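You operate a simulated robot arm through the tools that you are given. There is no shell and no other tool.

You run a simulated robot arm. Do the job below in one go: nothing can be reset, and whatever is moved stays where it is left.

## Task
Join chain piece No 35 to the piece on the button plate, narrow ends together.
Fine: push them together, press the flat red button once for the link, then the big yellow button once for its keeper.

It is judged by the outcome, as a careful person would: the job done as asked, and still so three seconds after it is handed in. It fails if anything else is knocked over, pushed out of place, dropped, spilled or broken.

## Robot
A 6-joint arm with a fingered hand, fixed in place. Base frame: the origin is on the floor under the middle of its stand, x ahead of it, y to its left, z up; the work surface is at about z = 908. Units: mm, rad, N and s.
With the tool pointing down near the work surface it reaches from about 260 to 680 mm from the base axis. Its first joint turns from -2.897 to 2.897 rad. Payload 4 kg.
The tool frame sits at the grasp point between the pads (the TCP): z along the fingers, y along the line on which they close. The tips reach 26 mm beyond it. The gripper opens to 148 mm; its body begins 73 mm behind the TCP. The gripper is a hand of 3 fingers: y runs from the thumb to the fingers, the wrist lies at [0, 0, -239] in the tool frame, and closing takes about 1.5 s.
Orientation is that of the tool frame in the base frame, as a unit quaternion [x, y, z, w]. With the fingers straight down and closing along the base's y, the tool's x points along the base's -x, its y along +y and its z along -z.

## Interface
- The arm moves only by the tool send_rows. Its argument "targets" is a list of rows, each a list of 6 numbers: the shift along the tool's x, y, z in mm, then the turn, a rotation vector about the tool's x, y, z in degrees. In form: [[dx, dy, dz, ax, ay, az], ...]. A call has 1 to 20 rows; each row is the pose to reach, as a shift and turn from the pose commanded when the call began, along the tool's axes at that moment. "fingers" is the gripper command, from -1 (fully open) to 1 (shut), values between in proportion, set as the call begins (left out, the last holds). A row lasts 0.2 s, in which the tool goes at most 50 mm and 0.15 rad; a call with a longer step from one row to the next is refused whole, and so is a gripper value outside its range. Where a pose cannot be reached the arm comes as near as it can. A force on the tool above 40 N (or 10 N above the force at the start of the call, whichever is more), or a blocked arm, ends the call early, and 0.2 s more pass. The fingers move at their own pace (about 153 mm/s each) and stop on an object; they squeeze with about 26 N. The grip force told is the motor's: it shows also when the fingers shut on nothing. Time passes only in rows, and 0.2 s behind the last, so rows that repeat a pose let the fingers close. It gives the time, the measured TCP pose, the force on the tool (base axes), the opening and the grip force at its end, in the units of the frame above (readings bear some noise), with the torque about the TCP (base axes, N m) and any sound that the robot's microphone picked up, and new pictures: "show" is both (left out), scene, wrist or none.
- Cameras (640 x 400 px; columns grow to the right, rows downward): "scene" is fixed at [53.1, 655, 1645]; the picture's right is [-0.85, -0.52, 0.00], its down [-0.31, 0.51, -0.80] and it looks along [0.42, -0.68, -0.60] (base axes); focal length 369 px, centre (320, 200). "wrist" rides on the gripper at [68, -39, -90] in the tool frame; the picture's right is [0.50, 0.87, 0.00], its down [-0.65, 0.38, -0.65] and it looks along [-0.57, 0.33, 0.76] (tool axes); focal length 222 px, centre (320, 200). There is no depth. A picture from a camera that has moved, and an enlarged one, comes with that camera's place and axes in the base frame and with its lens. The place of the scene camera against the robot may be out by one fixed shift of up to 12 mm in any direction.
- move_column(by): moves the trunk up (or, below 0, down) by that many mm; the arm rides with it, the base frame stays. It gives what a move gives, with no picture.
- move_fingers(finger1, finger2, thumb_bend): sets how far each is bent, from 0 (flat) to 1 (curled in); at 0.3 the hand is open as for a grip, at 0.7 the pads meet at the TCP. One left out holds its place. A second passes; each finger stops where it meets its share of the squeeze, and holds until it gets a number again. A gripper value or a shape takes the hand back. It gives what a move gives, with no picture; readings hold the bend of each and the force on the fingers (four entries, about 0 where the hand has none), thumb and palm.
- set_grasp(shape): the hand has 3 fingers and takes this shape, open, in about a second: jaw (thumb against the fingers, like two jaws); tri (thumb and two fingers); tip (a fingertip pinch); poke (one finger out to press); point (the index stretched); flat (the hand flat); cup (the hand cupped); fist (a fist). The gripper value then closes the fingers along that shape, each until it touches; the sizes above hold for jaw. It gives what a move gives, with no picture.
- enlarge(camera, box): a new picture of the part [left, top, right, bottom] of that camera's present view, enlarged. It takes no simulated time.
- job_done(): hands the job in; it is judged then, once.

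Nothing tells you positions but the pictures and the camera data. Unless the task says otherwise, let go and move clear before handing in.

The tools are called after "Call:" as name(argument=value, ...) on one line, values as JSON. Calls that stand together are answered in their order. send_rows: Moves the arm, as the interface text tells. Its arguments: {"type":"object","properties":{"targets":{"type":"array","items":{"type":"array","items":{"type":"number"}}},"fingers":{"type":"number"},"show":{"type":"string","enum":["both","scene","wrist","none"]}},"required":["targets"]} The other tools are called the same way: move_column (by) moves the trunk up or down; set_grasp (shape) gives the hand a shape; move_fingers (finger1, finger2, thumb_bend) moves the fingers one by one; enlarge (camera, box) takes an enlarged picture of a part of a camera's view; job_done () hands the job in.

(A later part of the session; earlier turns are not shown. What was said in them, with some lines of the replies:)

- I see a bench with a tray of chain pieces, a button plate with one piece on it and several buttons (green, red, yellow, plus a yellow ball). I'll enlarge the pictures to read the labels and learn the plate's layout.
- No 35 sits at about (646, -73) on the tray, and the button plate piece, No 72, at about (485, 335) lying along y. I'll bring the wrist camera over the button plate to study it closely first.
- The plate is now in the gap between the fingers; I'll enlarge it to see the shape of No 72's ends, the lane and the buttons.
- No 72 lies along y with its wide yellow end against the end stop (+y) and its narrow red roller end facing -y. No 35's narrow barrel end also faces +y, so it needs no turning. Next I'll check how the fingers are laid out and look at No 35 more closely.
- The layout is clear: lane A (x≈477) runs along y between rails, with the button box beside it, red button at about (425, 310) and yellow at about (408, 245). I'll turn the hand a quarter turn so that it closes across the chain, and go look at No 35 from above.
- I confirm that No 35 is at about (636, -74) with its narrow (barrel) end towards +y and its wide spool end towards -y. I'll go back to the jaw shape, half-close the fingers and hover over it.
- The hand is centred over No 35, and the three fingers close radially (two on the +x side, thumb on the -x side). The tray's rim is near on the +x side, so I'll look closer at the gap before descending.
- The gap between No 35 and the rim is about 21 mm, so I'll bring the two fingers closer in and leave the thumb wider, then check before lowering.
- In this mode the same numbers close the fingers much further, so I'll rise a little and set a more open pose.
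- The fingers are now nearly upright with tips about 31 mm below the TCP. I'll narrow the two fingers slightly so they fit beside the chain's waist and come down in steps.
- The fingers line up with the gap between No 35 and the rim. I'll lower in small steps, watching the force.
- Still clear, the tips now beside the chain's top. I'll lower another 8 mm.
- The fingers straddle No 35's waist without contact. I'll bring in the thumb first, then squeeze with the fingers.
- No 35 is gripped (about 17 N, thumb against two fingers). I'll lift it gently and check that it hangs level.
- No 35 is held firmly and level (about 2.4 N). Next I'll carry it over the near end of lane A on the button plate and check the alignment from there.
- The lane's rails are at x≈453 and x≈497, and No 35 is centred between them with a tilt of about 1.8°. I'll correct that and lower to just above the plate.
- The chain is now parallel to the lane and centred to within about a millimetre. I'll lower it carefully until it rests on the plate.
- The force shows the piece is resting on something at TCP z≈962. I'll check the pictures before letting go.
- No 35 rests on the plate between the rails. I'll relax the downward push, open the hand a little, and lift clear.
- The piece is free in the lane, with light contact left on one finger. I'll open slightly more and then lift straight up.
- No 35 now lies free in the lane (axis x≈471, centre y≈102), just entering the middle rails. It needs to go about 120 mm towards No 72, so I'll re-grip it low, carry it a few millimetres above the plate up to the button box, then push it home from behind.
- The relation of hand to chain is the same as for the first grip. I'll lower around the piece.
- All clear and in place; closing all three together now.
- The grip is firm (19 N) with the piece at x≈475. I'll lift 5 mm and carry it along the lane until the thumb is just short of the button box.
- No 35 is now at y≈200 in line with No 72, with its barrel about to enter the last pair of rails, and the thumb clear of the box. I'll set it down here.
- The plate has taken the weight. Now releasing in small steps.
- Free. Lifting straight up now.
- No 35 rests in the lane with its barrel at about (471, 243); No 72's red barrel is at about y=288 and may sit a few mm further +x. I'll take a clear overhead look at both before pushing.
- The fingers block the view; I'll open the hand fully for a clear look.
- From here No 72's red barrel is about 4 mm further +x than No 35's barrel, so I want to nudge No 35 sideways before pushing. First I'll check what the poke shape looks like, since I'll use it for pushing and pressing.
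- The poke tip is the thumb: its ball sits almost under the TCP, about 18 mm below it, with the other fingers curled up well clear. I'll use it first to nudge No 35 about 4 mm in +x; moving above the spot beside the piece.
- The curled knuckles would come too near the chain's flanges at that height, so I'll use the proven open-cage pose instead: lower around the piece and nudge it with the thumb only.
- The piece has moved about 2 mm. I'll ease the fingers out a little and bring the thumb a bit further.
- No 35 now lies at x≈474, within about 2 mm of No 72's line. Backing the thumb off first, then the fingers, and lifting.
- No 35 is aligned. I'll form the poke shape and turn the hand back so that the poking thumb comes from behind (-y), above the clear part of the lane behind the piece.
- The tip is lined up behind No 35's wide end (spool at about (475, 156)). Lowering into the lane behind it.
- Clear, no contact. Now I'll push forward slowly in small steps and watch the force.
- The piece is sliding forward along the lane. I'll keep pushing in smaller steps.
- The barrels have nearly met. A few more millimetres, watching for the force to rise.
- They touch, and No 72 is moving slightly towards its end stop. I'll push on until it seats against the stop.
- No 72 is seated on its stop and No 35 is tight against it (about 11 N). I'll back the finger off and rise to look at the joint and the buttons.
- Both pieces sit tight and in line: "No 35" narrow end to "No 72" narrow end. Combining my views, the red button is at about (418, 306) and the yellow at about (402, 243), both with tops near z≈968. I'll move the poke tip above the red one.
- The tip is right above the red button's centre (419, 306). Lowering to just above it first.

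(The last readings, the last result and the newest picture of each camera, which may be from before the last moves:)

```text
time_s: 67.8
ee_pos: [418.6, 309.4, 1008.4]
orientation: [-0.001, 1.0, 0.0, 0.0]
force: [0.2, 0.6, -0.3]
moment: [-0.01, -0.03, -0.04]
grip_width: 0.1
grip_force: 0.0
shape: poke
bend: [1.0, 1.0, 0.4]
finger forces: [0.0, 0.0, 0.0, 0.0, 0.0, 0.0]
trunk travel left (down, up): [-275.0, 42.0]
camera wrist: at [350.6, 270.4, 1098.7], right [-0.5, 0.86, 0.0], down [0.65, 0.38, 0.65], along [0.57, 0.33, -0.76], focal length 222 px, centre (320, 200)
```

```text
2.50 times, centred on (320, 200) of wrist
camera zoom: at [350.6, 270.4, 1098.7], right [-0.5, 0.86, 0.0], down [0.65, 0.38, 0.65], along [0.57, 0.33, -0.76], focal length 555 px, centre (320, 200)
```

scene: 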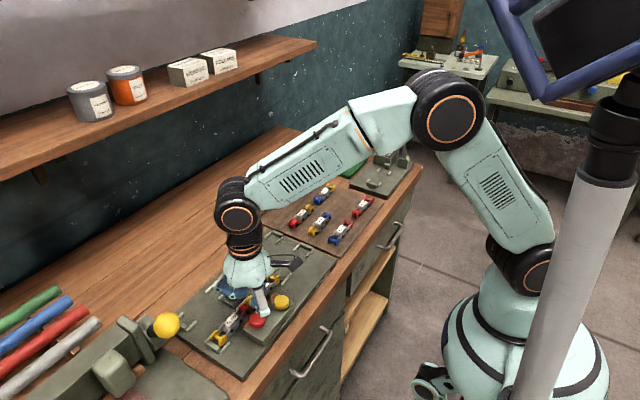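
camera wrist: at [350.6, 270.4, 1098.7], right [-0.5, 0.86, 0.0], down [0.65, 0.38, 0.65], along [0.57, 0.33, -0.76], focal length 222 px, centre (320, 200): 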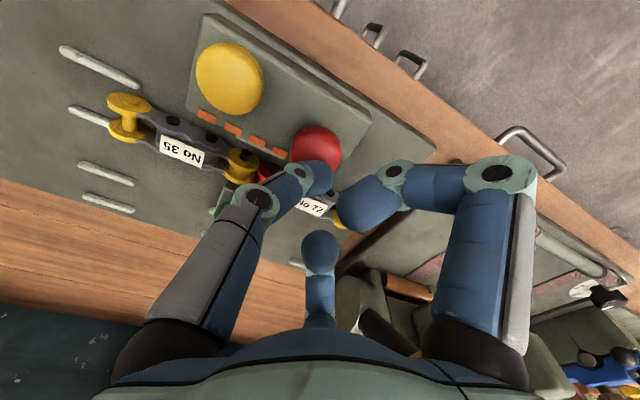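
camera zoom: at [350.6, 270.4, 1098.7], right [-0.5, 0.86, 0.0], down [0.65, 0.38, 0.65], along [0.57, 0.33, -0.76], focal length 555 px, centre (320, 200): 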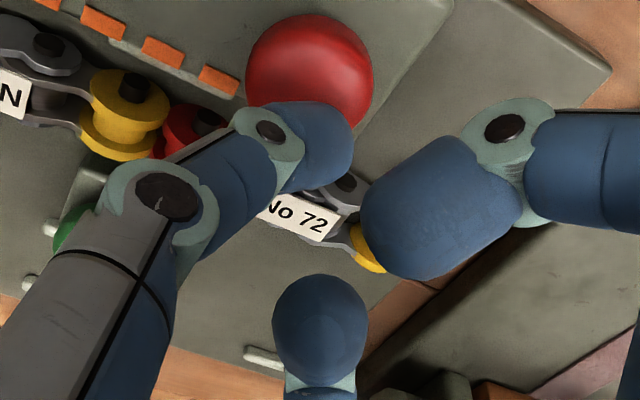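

Aligned. Now I'll press the red button gently, a little at a time.

Call:
send_rows(targets=[[0, 0, 2, 0, 0, 0], [0, 0, 4, 0, 0, 0], [0, 0, 6, 0, 0, 0], [0, 0, 8, 0, 0, 0]], show="none")

```text
time_s: 68.8
ee_pos: [418.2, 309.6, 1000.2]
orientation: [-0.001, 1.0, -0.001, 0.0]
force: [-0.2, -0.3, 0.7]
moment: [0.0, 0.0, 0.01]
grip_width: 0.0
grip_force: 0.0
shape: poke
bend: [1.0, 1.0, 0.4]
finger forces: [0.1, 0.0, 0.0, 0.0, 0.1, 0.0]
trunk travel left (down, up): [-275.0, 42.0]
```

Call:
send_rows(targets=[[0, 0, 1.5, 0, 0, 0], [0, 0, 3, 0, 0, 0], [0, 0, 4.5, 0, 0, 0]], show="none")

```text
time_s: 69.6
ee_pos: [418.1, 309.4, 996.6]
orientation: [-0.001, 1.0, -0.001, 0.001]
force: [-0.3, 0.2, -0.5]
moment: [0.02, 0.02, -0.05]
grip_width: 0.2
grip_force: 0.0
shape: poke
bend: [1.0, 1.0, 0.4]
finger forces: [0.0, 0.0, 0.1, 0.0, 0.0, 0.1]
trunk travel left (down, up): [-275.0, 42.0]
```

Call:
send_rows(targets=[[0, 0, 1.5, 0, 0, 0], [0, 0, 3, 0, 0, 0], [0, 0, 4, 0, 0, 0]], show="none")

Call:
enlarge(camera="scene", box=[215, 270, 295, 340])

Call:
enlarge(camera="wrist", box=[240, 120, 400, 280])

```text
time_s: 70.4
ee_pos: [420.1, 310.3, 992.1]
orientation: [-0.001, 1.0, 0.0, 0.001]
force: [0.6, 0.5, 1.5]
moment: [-0.05, -0.01, 0.03]
grip_width: 0.0
grip_force: 0.1
shape: poke
bend: [1.0, 1.0, 0.4]
finger forces: [0.0, 0.0, 0.0, 0.0, 2.3, 0.0]
trunk travel left (down, up): [-275.0, 42.0]
```

```text
5.71 times, centred on (255, 305) of scene
camera zoom: at [53.1, 655.0, 1645.0], right [-0.85, -0.52, 0.0], down [-0.31, 0.51, -0.8], along [0.42, -0.68, -0.6], focal length 2108 px, centre (691, -400)
```

zoom: 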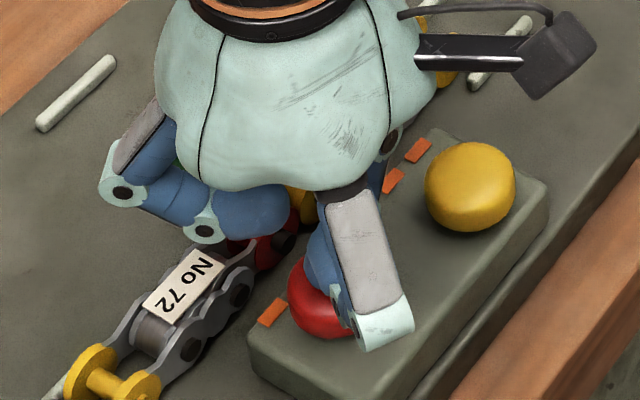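

```text
2.50 times, centred on (320, 200) of wrist
camera zoom: at [350.6, 270.7, 1082.7], right [-0.5, 0.86, 0.0], down [0.65, 0.38, 0.65], along [0.57, 0.33, -0.76], focal length 555 px, centre (320, 200)
```

zoom: 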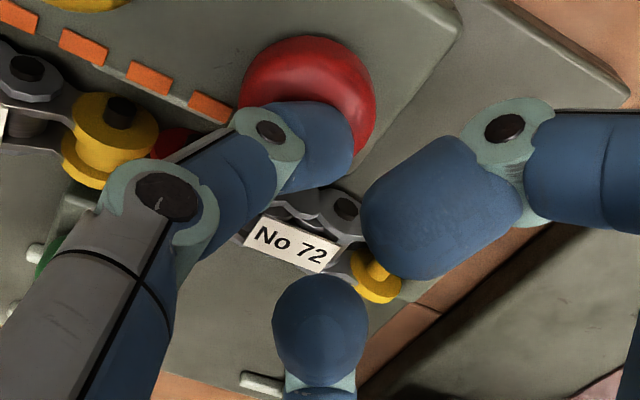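

The tip touches the button. Pressing it down now, steadily.

Call:
send_rows(targets=[[0, 0, 1, 0, 0, 0], [0, 0, 2, 0, 0, 0], [0, 0, 3, 0, 0, 0], [0, 0, 4, 0, 0, 0]], show="none")

```text
time_s: 71.4
ee_pos: [419.6, 312.0, 987.8]
orientation: [-0.001, 1.0, -0.001, 0.001]
force: [1.4, 0.4, 4.3]
moment: [0.04, -0.01, 0.01]
grip_width: 0.0
grip_force: 0.0
shape: poke
bend: [1.0, 1.0, 0.4]
finger forces: [0.0, 0.0, 0.0, 0.1, 4.3, 0.0]
trunk travel left (down, up): [-275.0, 42.0]
```

Call:
send_rows(targets=[[0, 0, 1, 0, 0, 0], [0, 0, 2, 0, 0, 0], [0, 0, 3, 0, 0, 0]], show="none")

Call:
enlarge(camera="scene", box=[215, 270, 295, 340])

Call:
enlarge(camera="wrist", box=[240, 120, 400, 280])

```text
time_s: 72.2
ee_pos: [418.9, 308.9, 984.2]
orientation: [0.0, 1.0, 0.001, 0.001]
force: [0.7, 0.1, 5.6]
moment: [0.01, -0.03, -0.01]
grip_width: 0.0
grip_force: 0.1
shape: poke
bend: [1.0, 1.0, 0.4]
finger forces: [0.1, 0.0, 0.0, 0.0, 5.8, 0.0]
trunk travel left (down, up): [-275.0, 42.0]
```

```text
5.71 times, centred on (255, 305) of scene
camera zoom: at [53.1, 655.0, 1645.0], right [-0.85, -0.52, 0.0], down [-0.31, 0.51, -0.8], along [0.42, -0.68, -0.6], focal length 2108 px, centre (691, -400)
```

zoom: 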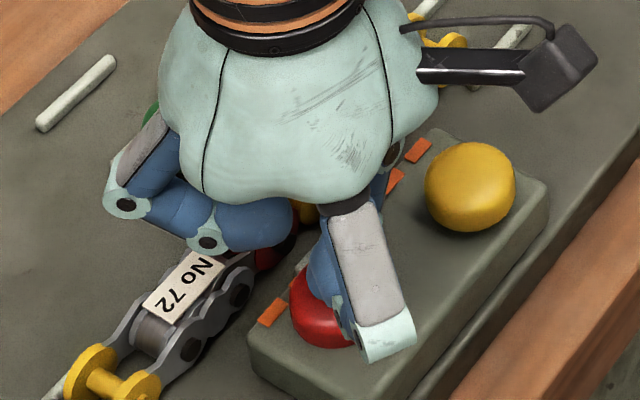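

```text
2.50 times, centred on (320, 200) of wrist
camera zoom: at [350.4, 270.6, 1075.9], right [-0.5, 0.86, 0.0], down [0.65, 0.38, 0.65], along [0.57, 0.33, -0.76], focal length 555 px, centre (320, 200)
```

zoom: 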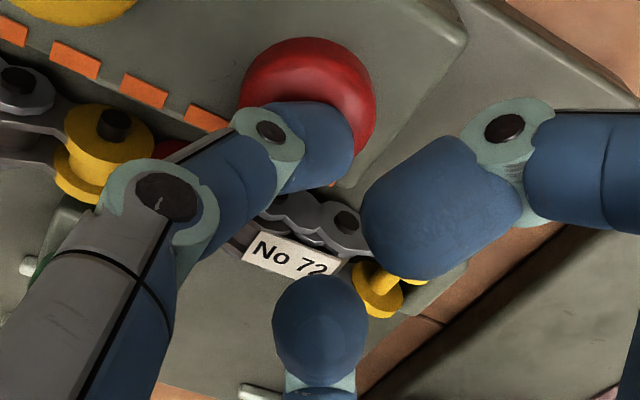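

The button is sinking smoothly with a light spring force; continuing until it clicks or bottoms.

Call:
send_rows(targets=[[0, 0, 1, 0, 0, 0], [0, 0, 2, 0, 0, 0], [0, 0, 3, 0, 0, 0]], show="none")

```text
time_s: 73.0
ee_pos: [418.0, 309.8, 982.4]
orientation: [0.0, 1.0, -0.001, 0.0]
force: [0.6, -0.5, 7.2]
moment: [0.0, 0.02, 0.02]
grip_width: 0.0
grip_force: 0.1
shape: poke
bend: [1.0, 1.0, 0.4]
finger forces: [0.0, 0.0, 0.0, 0.0, 7.3, 0.0]
trunk travel left (down, up): [-275.0, 42.0]
heard: click
```

I heard the click. Releasing the red button straight up and checking the link.

Call:
send_rows(targets=[[0, 0, -8, 0, 0, 0], [0, 0, -20, 0, 0, 0], [0, 0, -50, 0, 0, 0], [0, 0, -80, 0, 0, 0], [0, 0, -80, 0, 0, 0]], show="both")

Call:
enlarge(camera="scene", box=[195, 260, 295, 340])

Call:
enlarge(camera="wrist", box=[100, 20, 350, 200])

```text
time_s: 74.2
ee_pos: [419.0, 310.3, 1062.1]
orientation: [-0.001, 1.0, 0.0, 0.0]
force: [0.3, 0.3, -0.2]
moment: [0.02, 0.01, 0.01]
grip_width: 0.1
grip_force: 0.0
shape: poke
bend: [1.0, 1.0, 0.4]
finger forces: [0.1, 0.0, 0.1, 0.1, 0.0, 0.0]
trunk travel left (down, up): [-275.0, 42.0]
camera wrist: at [350.7, 271.4, 1153.0], right [-0.5, 0.86, 0.0], down [0.65, 0.38, 0.65], along [0.57, 0.33, -0.76], focal length 222 px, centre (320, 200)
```

scene: 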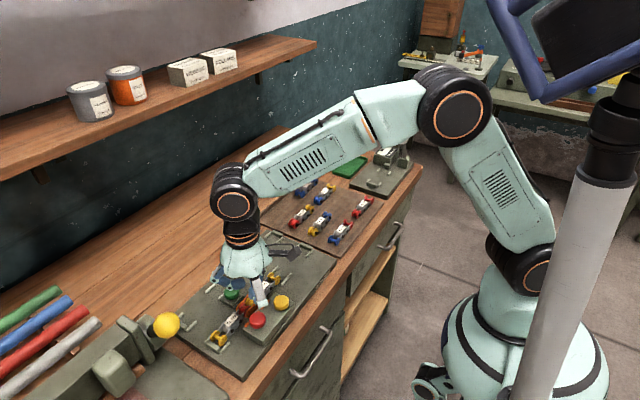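
wrist: 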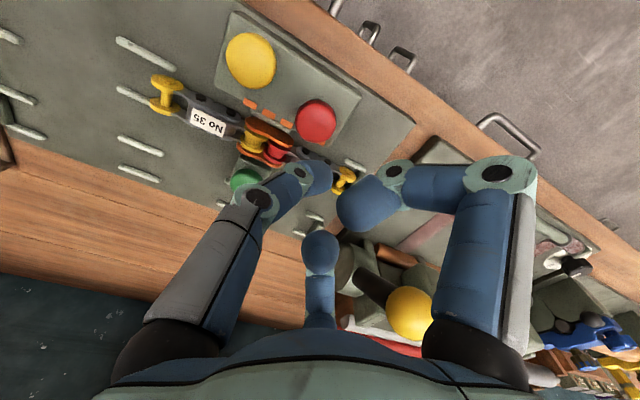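

```text
5.00 times, centred on (245, 300) of scene
camera zoom: at [53.1, 655.0, 1645.0], right [-0.85, -0.52, 0.0], down [-0.31, 0.51, -0.8], along [0.42, -0.68, -0.6], focal length 1844 px, centre (695, -300)
```

zoom: 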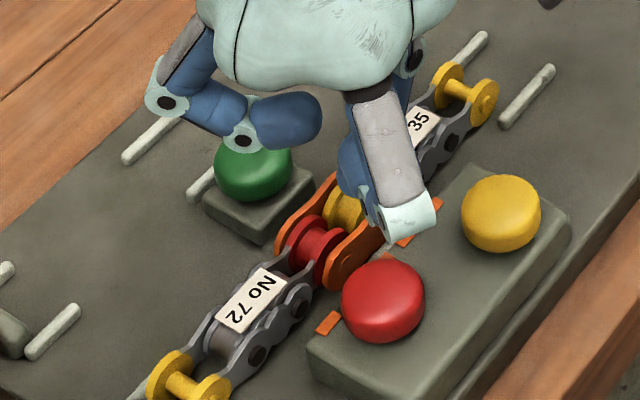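

```text
2.22 times, centred on (225, 110) of wrist
camera zoom: at [350.7, 271.4, 1153.0], right [-0.5, 0.86, 0.0], down [0.65, 0.38, 0.65], along [0.57, 0.33, -0.76], focal length 494 px, centre (531, 400)
```

zoom: 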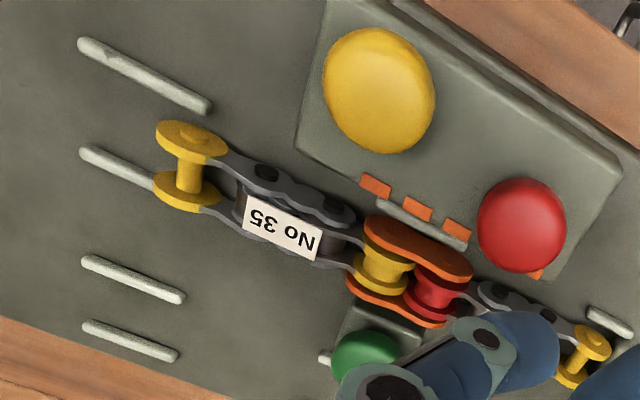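

The orange link now joins both barrels. Next, the yellow button at about (402.5, 242): moving the tip above it.

Call:
send_rows(targets=[[5, -20, 0, 0, 0, 0], [11, -42, 0, 0, 0, 0], [16.5, -64.7, 0, 0, 0, 0], [16.5, -64.7, 20, 0, 0, 0], [16.5, -64.7, 42, 0, 0, 0], [16.5, -64.7, 42, 0, 0, 0]], show="both")

Call:
enlarge(camera="wrist", box=[240, 80, 400, 240])

Call:
enlarge(camera="scene", box=[215, 250, 315, 330])

```text
time_s: 75.6
ee_pos: [402.6, 246.0, 1019.9]
orientation: [-0.001, 1.0, 0.0, 0.0]
force: [0.7, 1.8, -0.8]
moment: [-0.05, -0.03, 0.02]
grip_width: 0.4
grip_force: 0.1
shape: poke
bend: [1.0, 1.0, 0.4]
finger forces: [0.0, 0.1, 0.0, 0.0, 0.0, 0.0]
trunk travel left (down, up): [-275.0, 42.0]
camera wrist: at [334.1, 205.8, 1110.2], right [-0.5, 0.86, 0.0], down [0.65, 0.38, 0.65], along [0.57, 0.33, -0.76], focal length 222 px, centre (320, 200)
```

scene: 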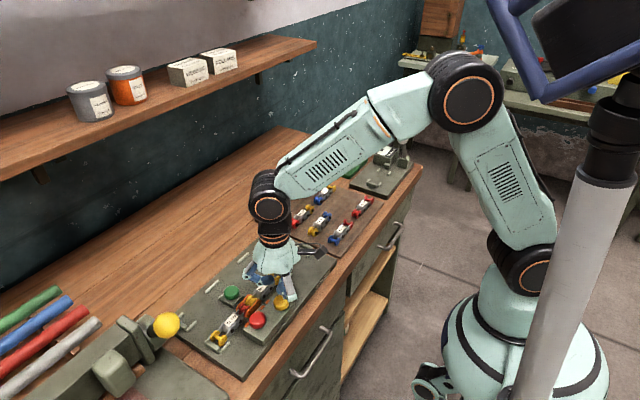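
wrist: 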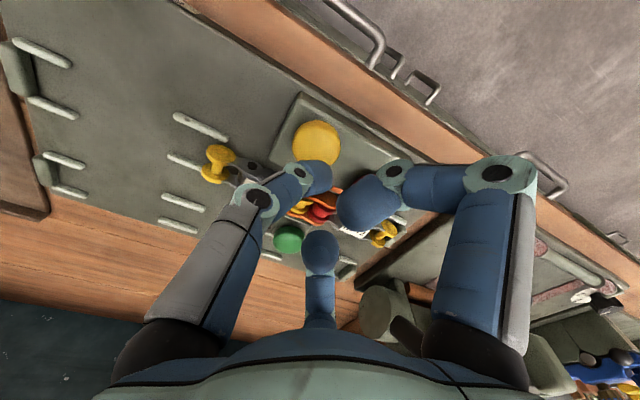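

```text
2.50 times, centred on (320, 160) of wrist
camera zoom: at [334.1, 205.8, 1110.2], right [-0.5, 0.86, 0.0], down [0.65, 0.38, 0.65], along [0.57, 0.33, -0.76], focal length 555 px, centre (320, 300)
```

zoom: 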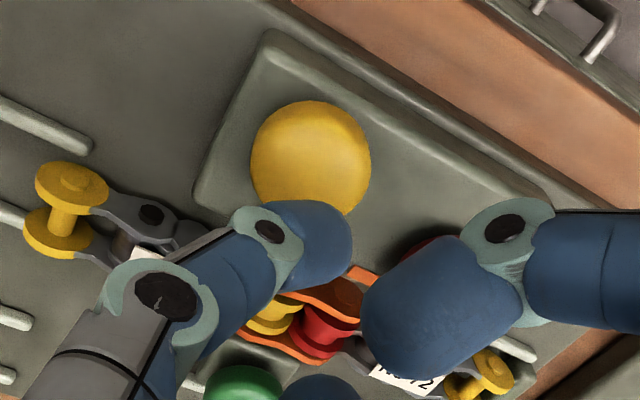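

```text
5.00 times, centred on (265, 290) of scene
camera zoom: at [53.1, 655.0, 1645.0], right [-0.85, -0.52, 0.0], down [-0.31, 0.51, -0.8], along [0.42, -0.68, -0.6], focal length 1844 px, centre (595, -250)
```

zoom: 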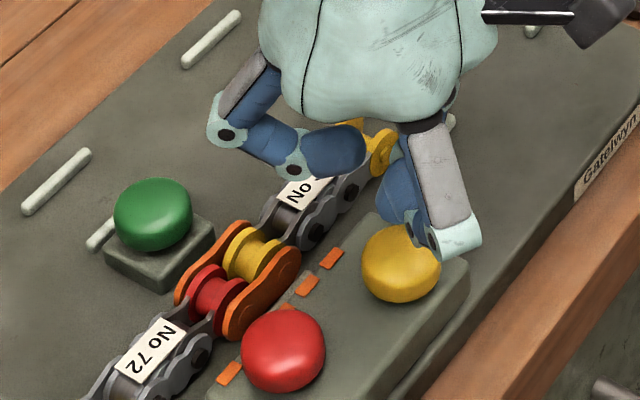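

The tip is within about 2 mm of the yellow button's centre. Lowering and pressing gently, as before.

Call:
send_rows(targets=[[0.8, -1, 6, 0, 0, 0], [0.8, -1, 12, 0, 0, 0], [0.8, -1, 18, 0, 0, 0], [0.8, -1, 21, 0, 0, 0]], show="none")

Call:
send_rows(targets=[[0, 0, 1.5, 0, 0, 0], [0, 0, 3, 0, 0, 0], [0, 0, 4.5, 0, 0, 0]], show="none")

```text
time_s: 76.6
ee_pos: [401.3, 244.6, 999.2]
orientation: [0.0, 1.0, 0.0, 0.0]
force: [-0.5, 0.1, -0.1]
moment: [-0.01, -0.03, -0.04]
grip_width: 0.3
grip_force: 0.0
shape: poke
bend: [1.0, 1.0, 0.4]
finger forces: [0.0, 0.0, 0.1, 0.1, 0.0, 0.0]
trunk travel left (down, up): [-275.0, 42.0]
```

```text
time_s: 77.4
ee_pos: [402.2, 244.9, 994.6]
orientation: [-0.001, 1.0, -0.001, 0.0]
force: [0.2, 0.9, 0.1]
moment: [0.01, 0.06, -0.02]
grip_width: 0.1
grip_force: 0.0
shape: poke
bend: [1.0, 1.0, 0.4]
finger forces: [0.0, 0.0, 0.0, 0.0, 0.7, 0.0]
trunk travel left (down, up): [-275.0, 42.0]
```

Contact at about the same height as with red. Pressing on steadily to the click.

Call:
send_rows(targets=[[0, 0, 1.5, 0, 0, 0], [0, 0, 3, 0, 0, 0], [0, 0, 4.5, 0, 0, 0], [0, 0, 6, 0, 0, 0], [0, 0, 7.5, 0, 0, 0]], show="none")

```text
time_s: 78.6
ee_pos: [401.2, 243.6, 987.3]
orientation: [-0.001, 1.0, 0.0, 0.001]
force: [0.1, 0.4, 4.5]
moment: [-0.01, 0.02, 0.0]
grip_width: 0.0
grip_force: 0.1
shape: poke
bend: [1.0, 1.0, 0.4]
finger forces: [0.0, 0.0, 0.0, 0.0, 4.7, 0.0]
trunk travel left (down, up): [-275.0, 42.0]
```

Call:
send_rows(targets=[[0, 0, 1, 0, 0, 0], [0, 0, 2, 0, 0, 0], [0, 0, 3, 0, 0, 0]], show="none")

```text
time_s: 79.4
ee_pos: [401.9, 244.1, 984.9]
orientation: [-0.001, 1.0, 0.001, 0.0]
force: [-0.3, -0.2, 6.2]
moment: [-0.01, 0.01, 0.04]
grip_width: 0.1
grip_force: 0.0
shape: poke
bend: [1.0, 1.0, 0.4]
finger forces: [0.0, 0.1, 0.0, 0.1, 6.3, 0.0]
trunk travel left (down, up): [-275.0, 42.0]
```

Call:
send_rows(targets=[[0, 0, 1, 0, 0, 0], [0, 0, 2, 0, 0, 0], [0, 0, 3, 0, 0, 0]], show="none")

```text
time_s: 80.2
ee_pos: [401.1, 242.3, 981.2]
orientation: [-0.001, 1.0, 0.0, 0.001]
force: [1.2, 0.0, 7.5]
moment: [-0.01, -0.02, -0.05]
grip_width: 0.0
grip_force: 0.0
shape: poke
bend: [1.0, 1.0, 0.4]
finger forces: [0.0, 0.0, 0.0, 0.0, 7.7, 0.1]
trunk travel left (down, up): [-275.0, 42.0]
heard: click
```

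The yellow button clicked once. Releasing straight up and moving clear to check the keeper.

Call:
send_rows(targets=[[0, 0, -8, 0, 0, 0], [0, 0, -20, 0, 0, 0], [0, 0, -50, 0, 0, 0], [0, 0, -90, 0, 0, 0], [0, 0, -120, 0, 0, 0]], show="none")

Call:
send_rows(targets=[[30, -35, 0, 0, 0, 0], [60, -70, 0, 0, 0, 0], [90, -105, 0, 0, 0, 0], [110, -140, 0, 0, 0, 0], [110, -140, 0, 0, 0, 0]], show="both")

Call:
enlarge(camera="scene", box=[195, 255, 295, 345])

Call:
enlarge(camera="scene", box=[225, 275, 275, 320])

```text
time_s: 81.4
ee_pos: [401.6, 245.3, 1102.5]
orientation: [-0.001, 1.0, 0.0, 0.0]
force: [-0.1, -0.1, -0.4]
moment: [0.03, 0.0, 0.03]
grip_width: 0.0
grip_force: 0.1
shape: poke
bend: [1.0, 1.0, 0.4]
finger forces: [0.1, 0.0, 0.1, 0.0, 0.0, 0.0]
trunk travel left (down, up): [-275.0, 42.0]
```

```text
time_s: 82.6
ee_pos: [291.3, 104.6, 1101.0]
orientation: [-0.002, 1.0, 0.0, -0.001]
force: [0.4, -0.2, -0.2]
moment: [0.01, 0.0, -0.02]
grip_width: 0.0
grip_force: 0.1
shape: poke
bend: [1.0, 1.0, 0.4]
finger forces: [0.0, 0.0, 0.1, 0.0, 0.0, 0.0]
trunk travel left (down, up): [-275.0, 42.0]
camera wrist: at [224.0, 64.3, 1191.2], right [-0.5, 0.86, 0.0], down [0.65, 0.38, 0.65], along [0.57, 0.33, -0.76], focal length 222 px, centre (320, 200)
```

scene: 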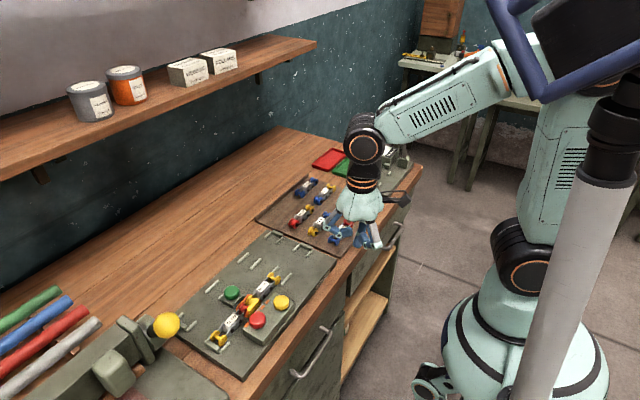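
wrist: 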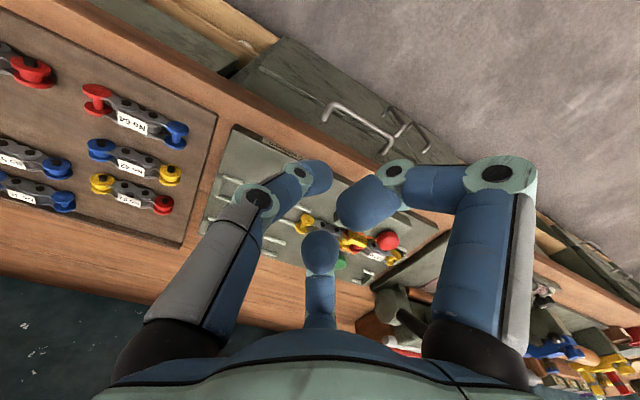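

```text
4.44 times, centred on (245, 300) of scene
camera zoom: at [53.1, 655.0, 1645.0], right [-0.85, -0.52, 0.0], down [-0.31, 0.51, -0.8], along [0.42, -0.68, -0.6], focal length 1639 px, centre (653, -244)
```

zoom: 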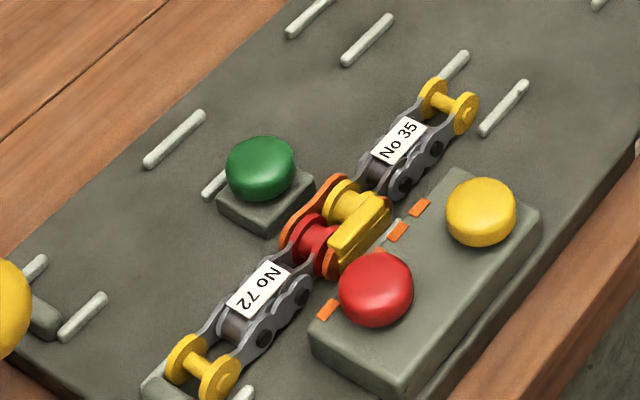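

```text
8.89 times, centred on (250, 298) of scene
camera zoom: at [53.1, 655.0, 1645.0], right [-0.85, -0.52, 0.0], down [-0.31, 0.51, -0.8], along [0.42, -0.68, -0.6], focal length 3278 px, centre (942, -667)
```

zoom: 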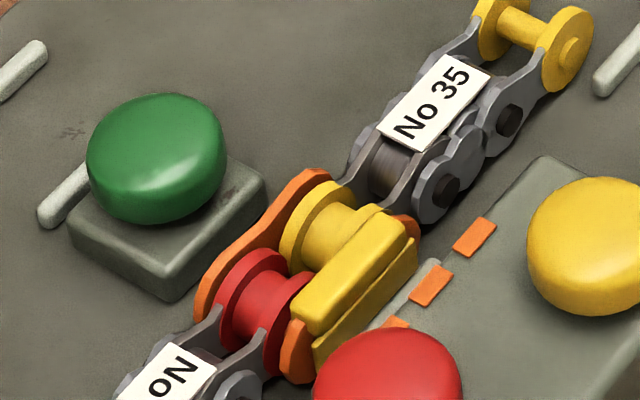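

The link and its yellow keeper are both on, joining No 35 to No 72. A last check that the tray's other pieces are undisturbed before handing in.

Call:
send_rows(targets=[[0, 0, -40, 0, 0, 0], [0, 0, -60, 0, 0, 0], [0, 0, -60, 0, 0, 0]], show="scene")

Call:
enlarge(camera="scene", box=[240, 150, 400, 260])

Call:
enlarge(camera="scene", box=[170, 230, 340, 380])

```text
time_s: 83.4
ee_pos: [292.5, 104.5, 1160.8]
orientation: [-0.001, 1.0, -0.001, 0.0]
force: [0.7, 0.0, 0.6]
moment: [0.04, -0.02, -0.01]
grip_width: 0.0
grip_force: 0.0
shape: poke
bend: [1.0, 1.0, 0.4]
finger forces: [0.0, 0.0, 0.1, 0.0, 0.1, 0.0]
trunk travel left (down, up): [-275.0, 42.0]
```

scene: 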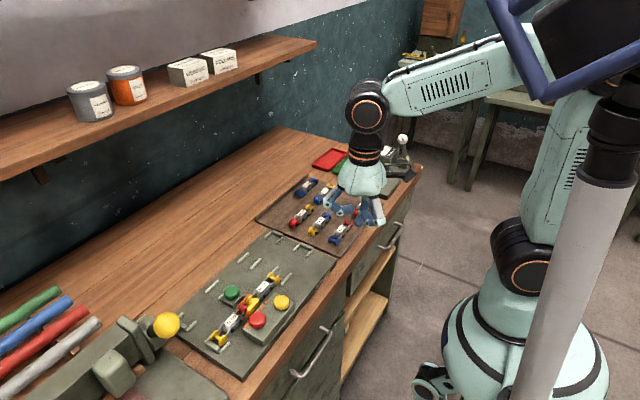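

```text
3.64 times, centred on (320, 205) of scene
camera zoom: at [53.1, 655.0, 1645.0], right [-0.85, -0.52, 0.0], down [-0.31, 0.51, -0.8], along [0.42, -0.68, -0.6], focal length 1341 px, centre (320, 182)
```

zoom: 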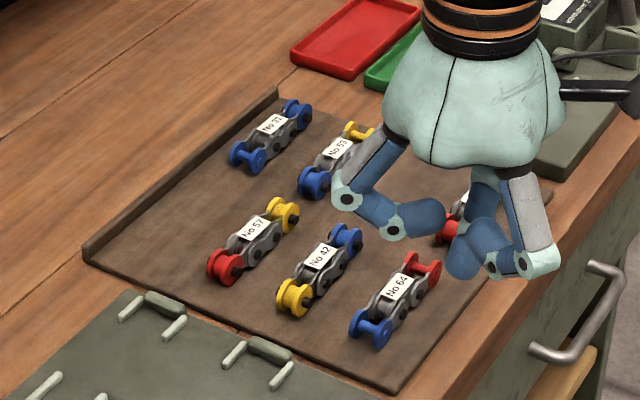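

```text
2.67 times, centred on (255, 305) of scene
camera zoom: at [53.1, 655.0, 1645.0], right [-0.85, -0.52, 0.0], down [-0.31, 0.51, -0.8], along [0.42, -0.68, -0.6], focal length 984 px, centre (493, -80)
```

zoom: 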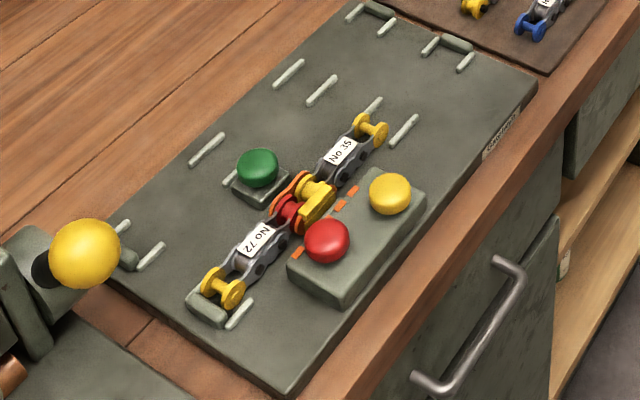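

No 35 and No 72 are joined narrow end to narrow end with the orange link and yellow keeper. The other pieces in the tray are where they were, and the hand is clear, so I'm handing the job in.

Call:
job_done()

```text
The job is handed in.
```

Chain piece No 35 is joined to No 72 on the button plate, narrow end to narrow end. I handed the job in; no verdict has come back.

- **Push:** I set No 35 in the lane and pushed it against No 72 until both stopped against the end stop, at about 11 N.
- **Red button:** I pressed it once and heard one click. The orange link now spans both narrow ends.
- **Yellow button:** I pressed it once and heard one click. The yellow keeper is on the link.

In the last pictures the joined chain lies straight in the lane. The tray pieces I could see were where they started, though the hand mostly hid No 46. The green button was not touched, and the hand is lifted clear.
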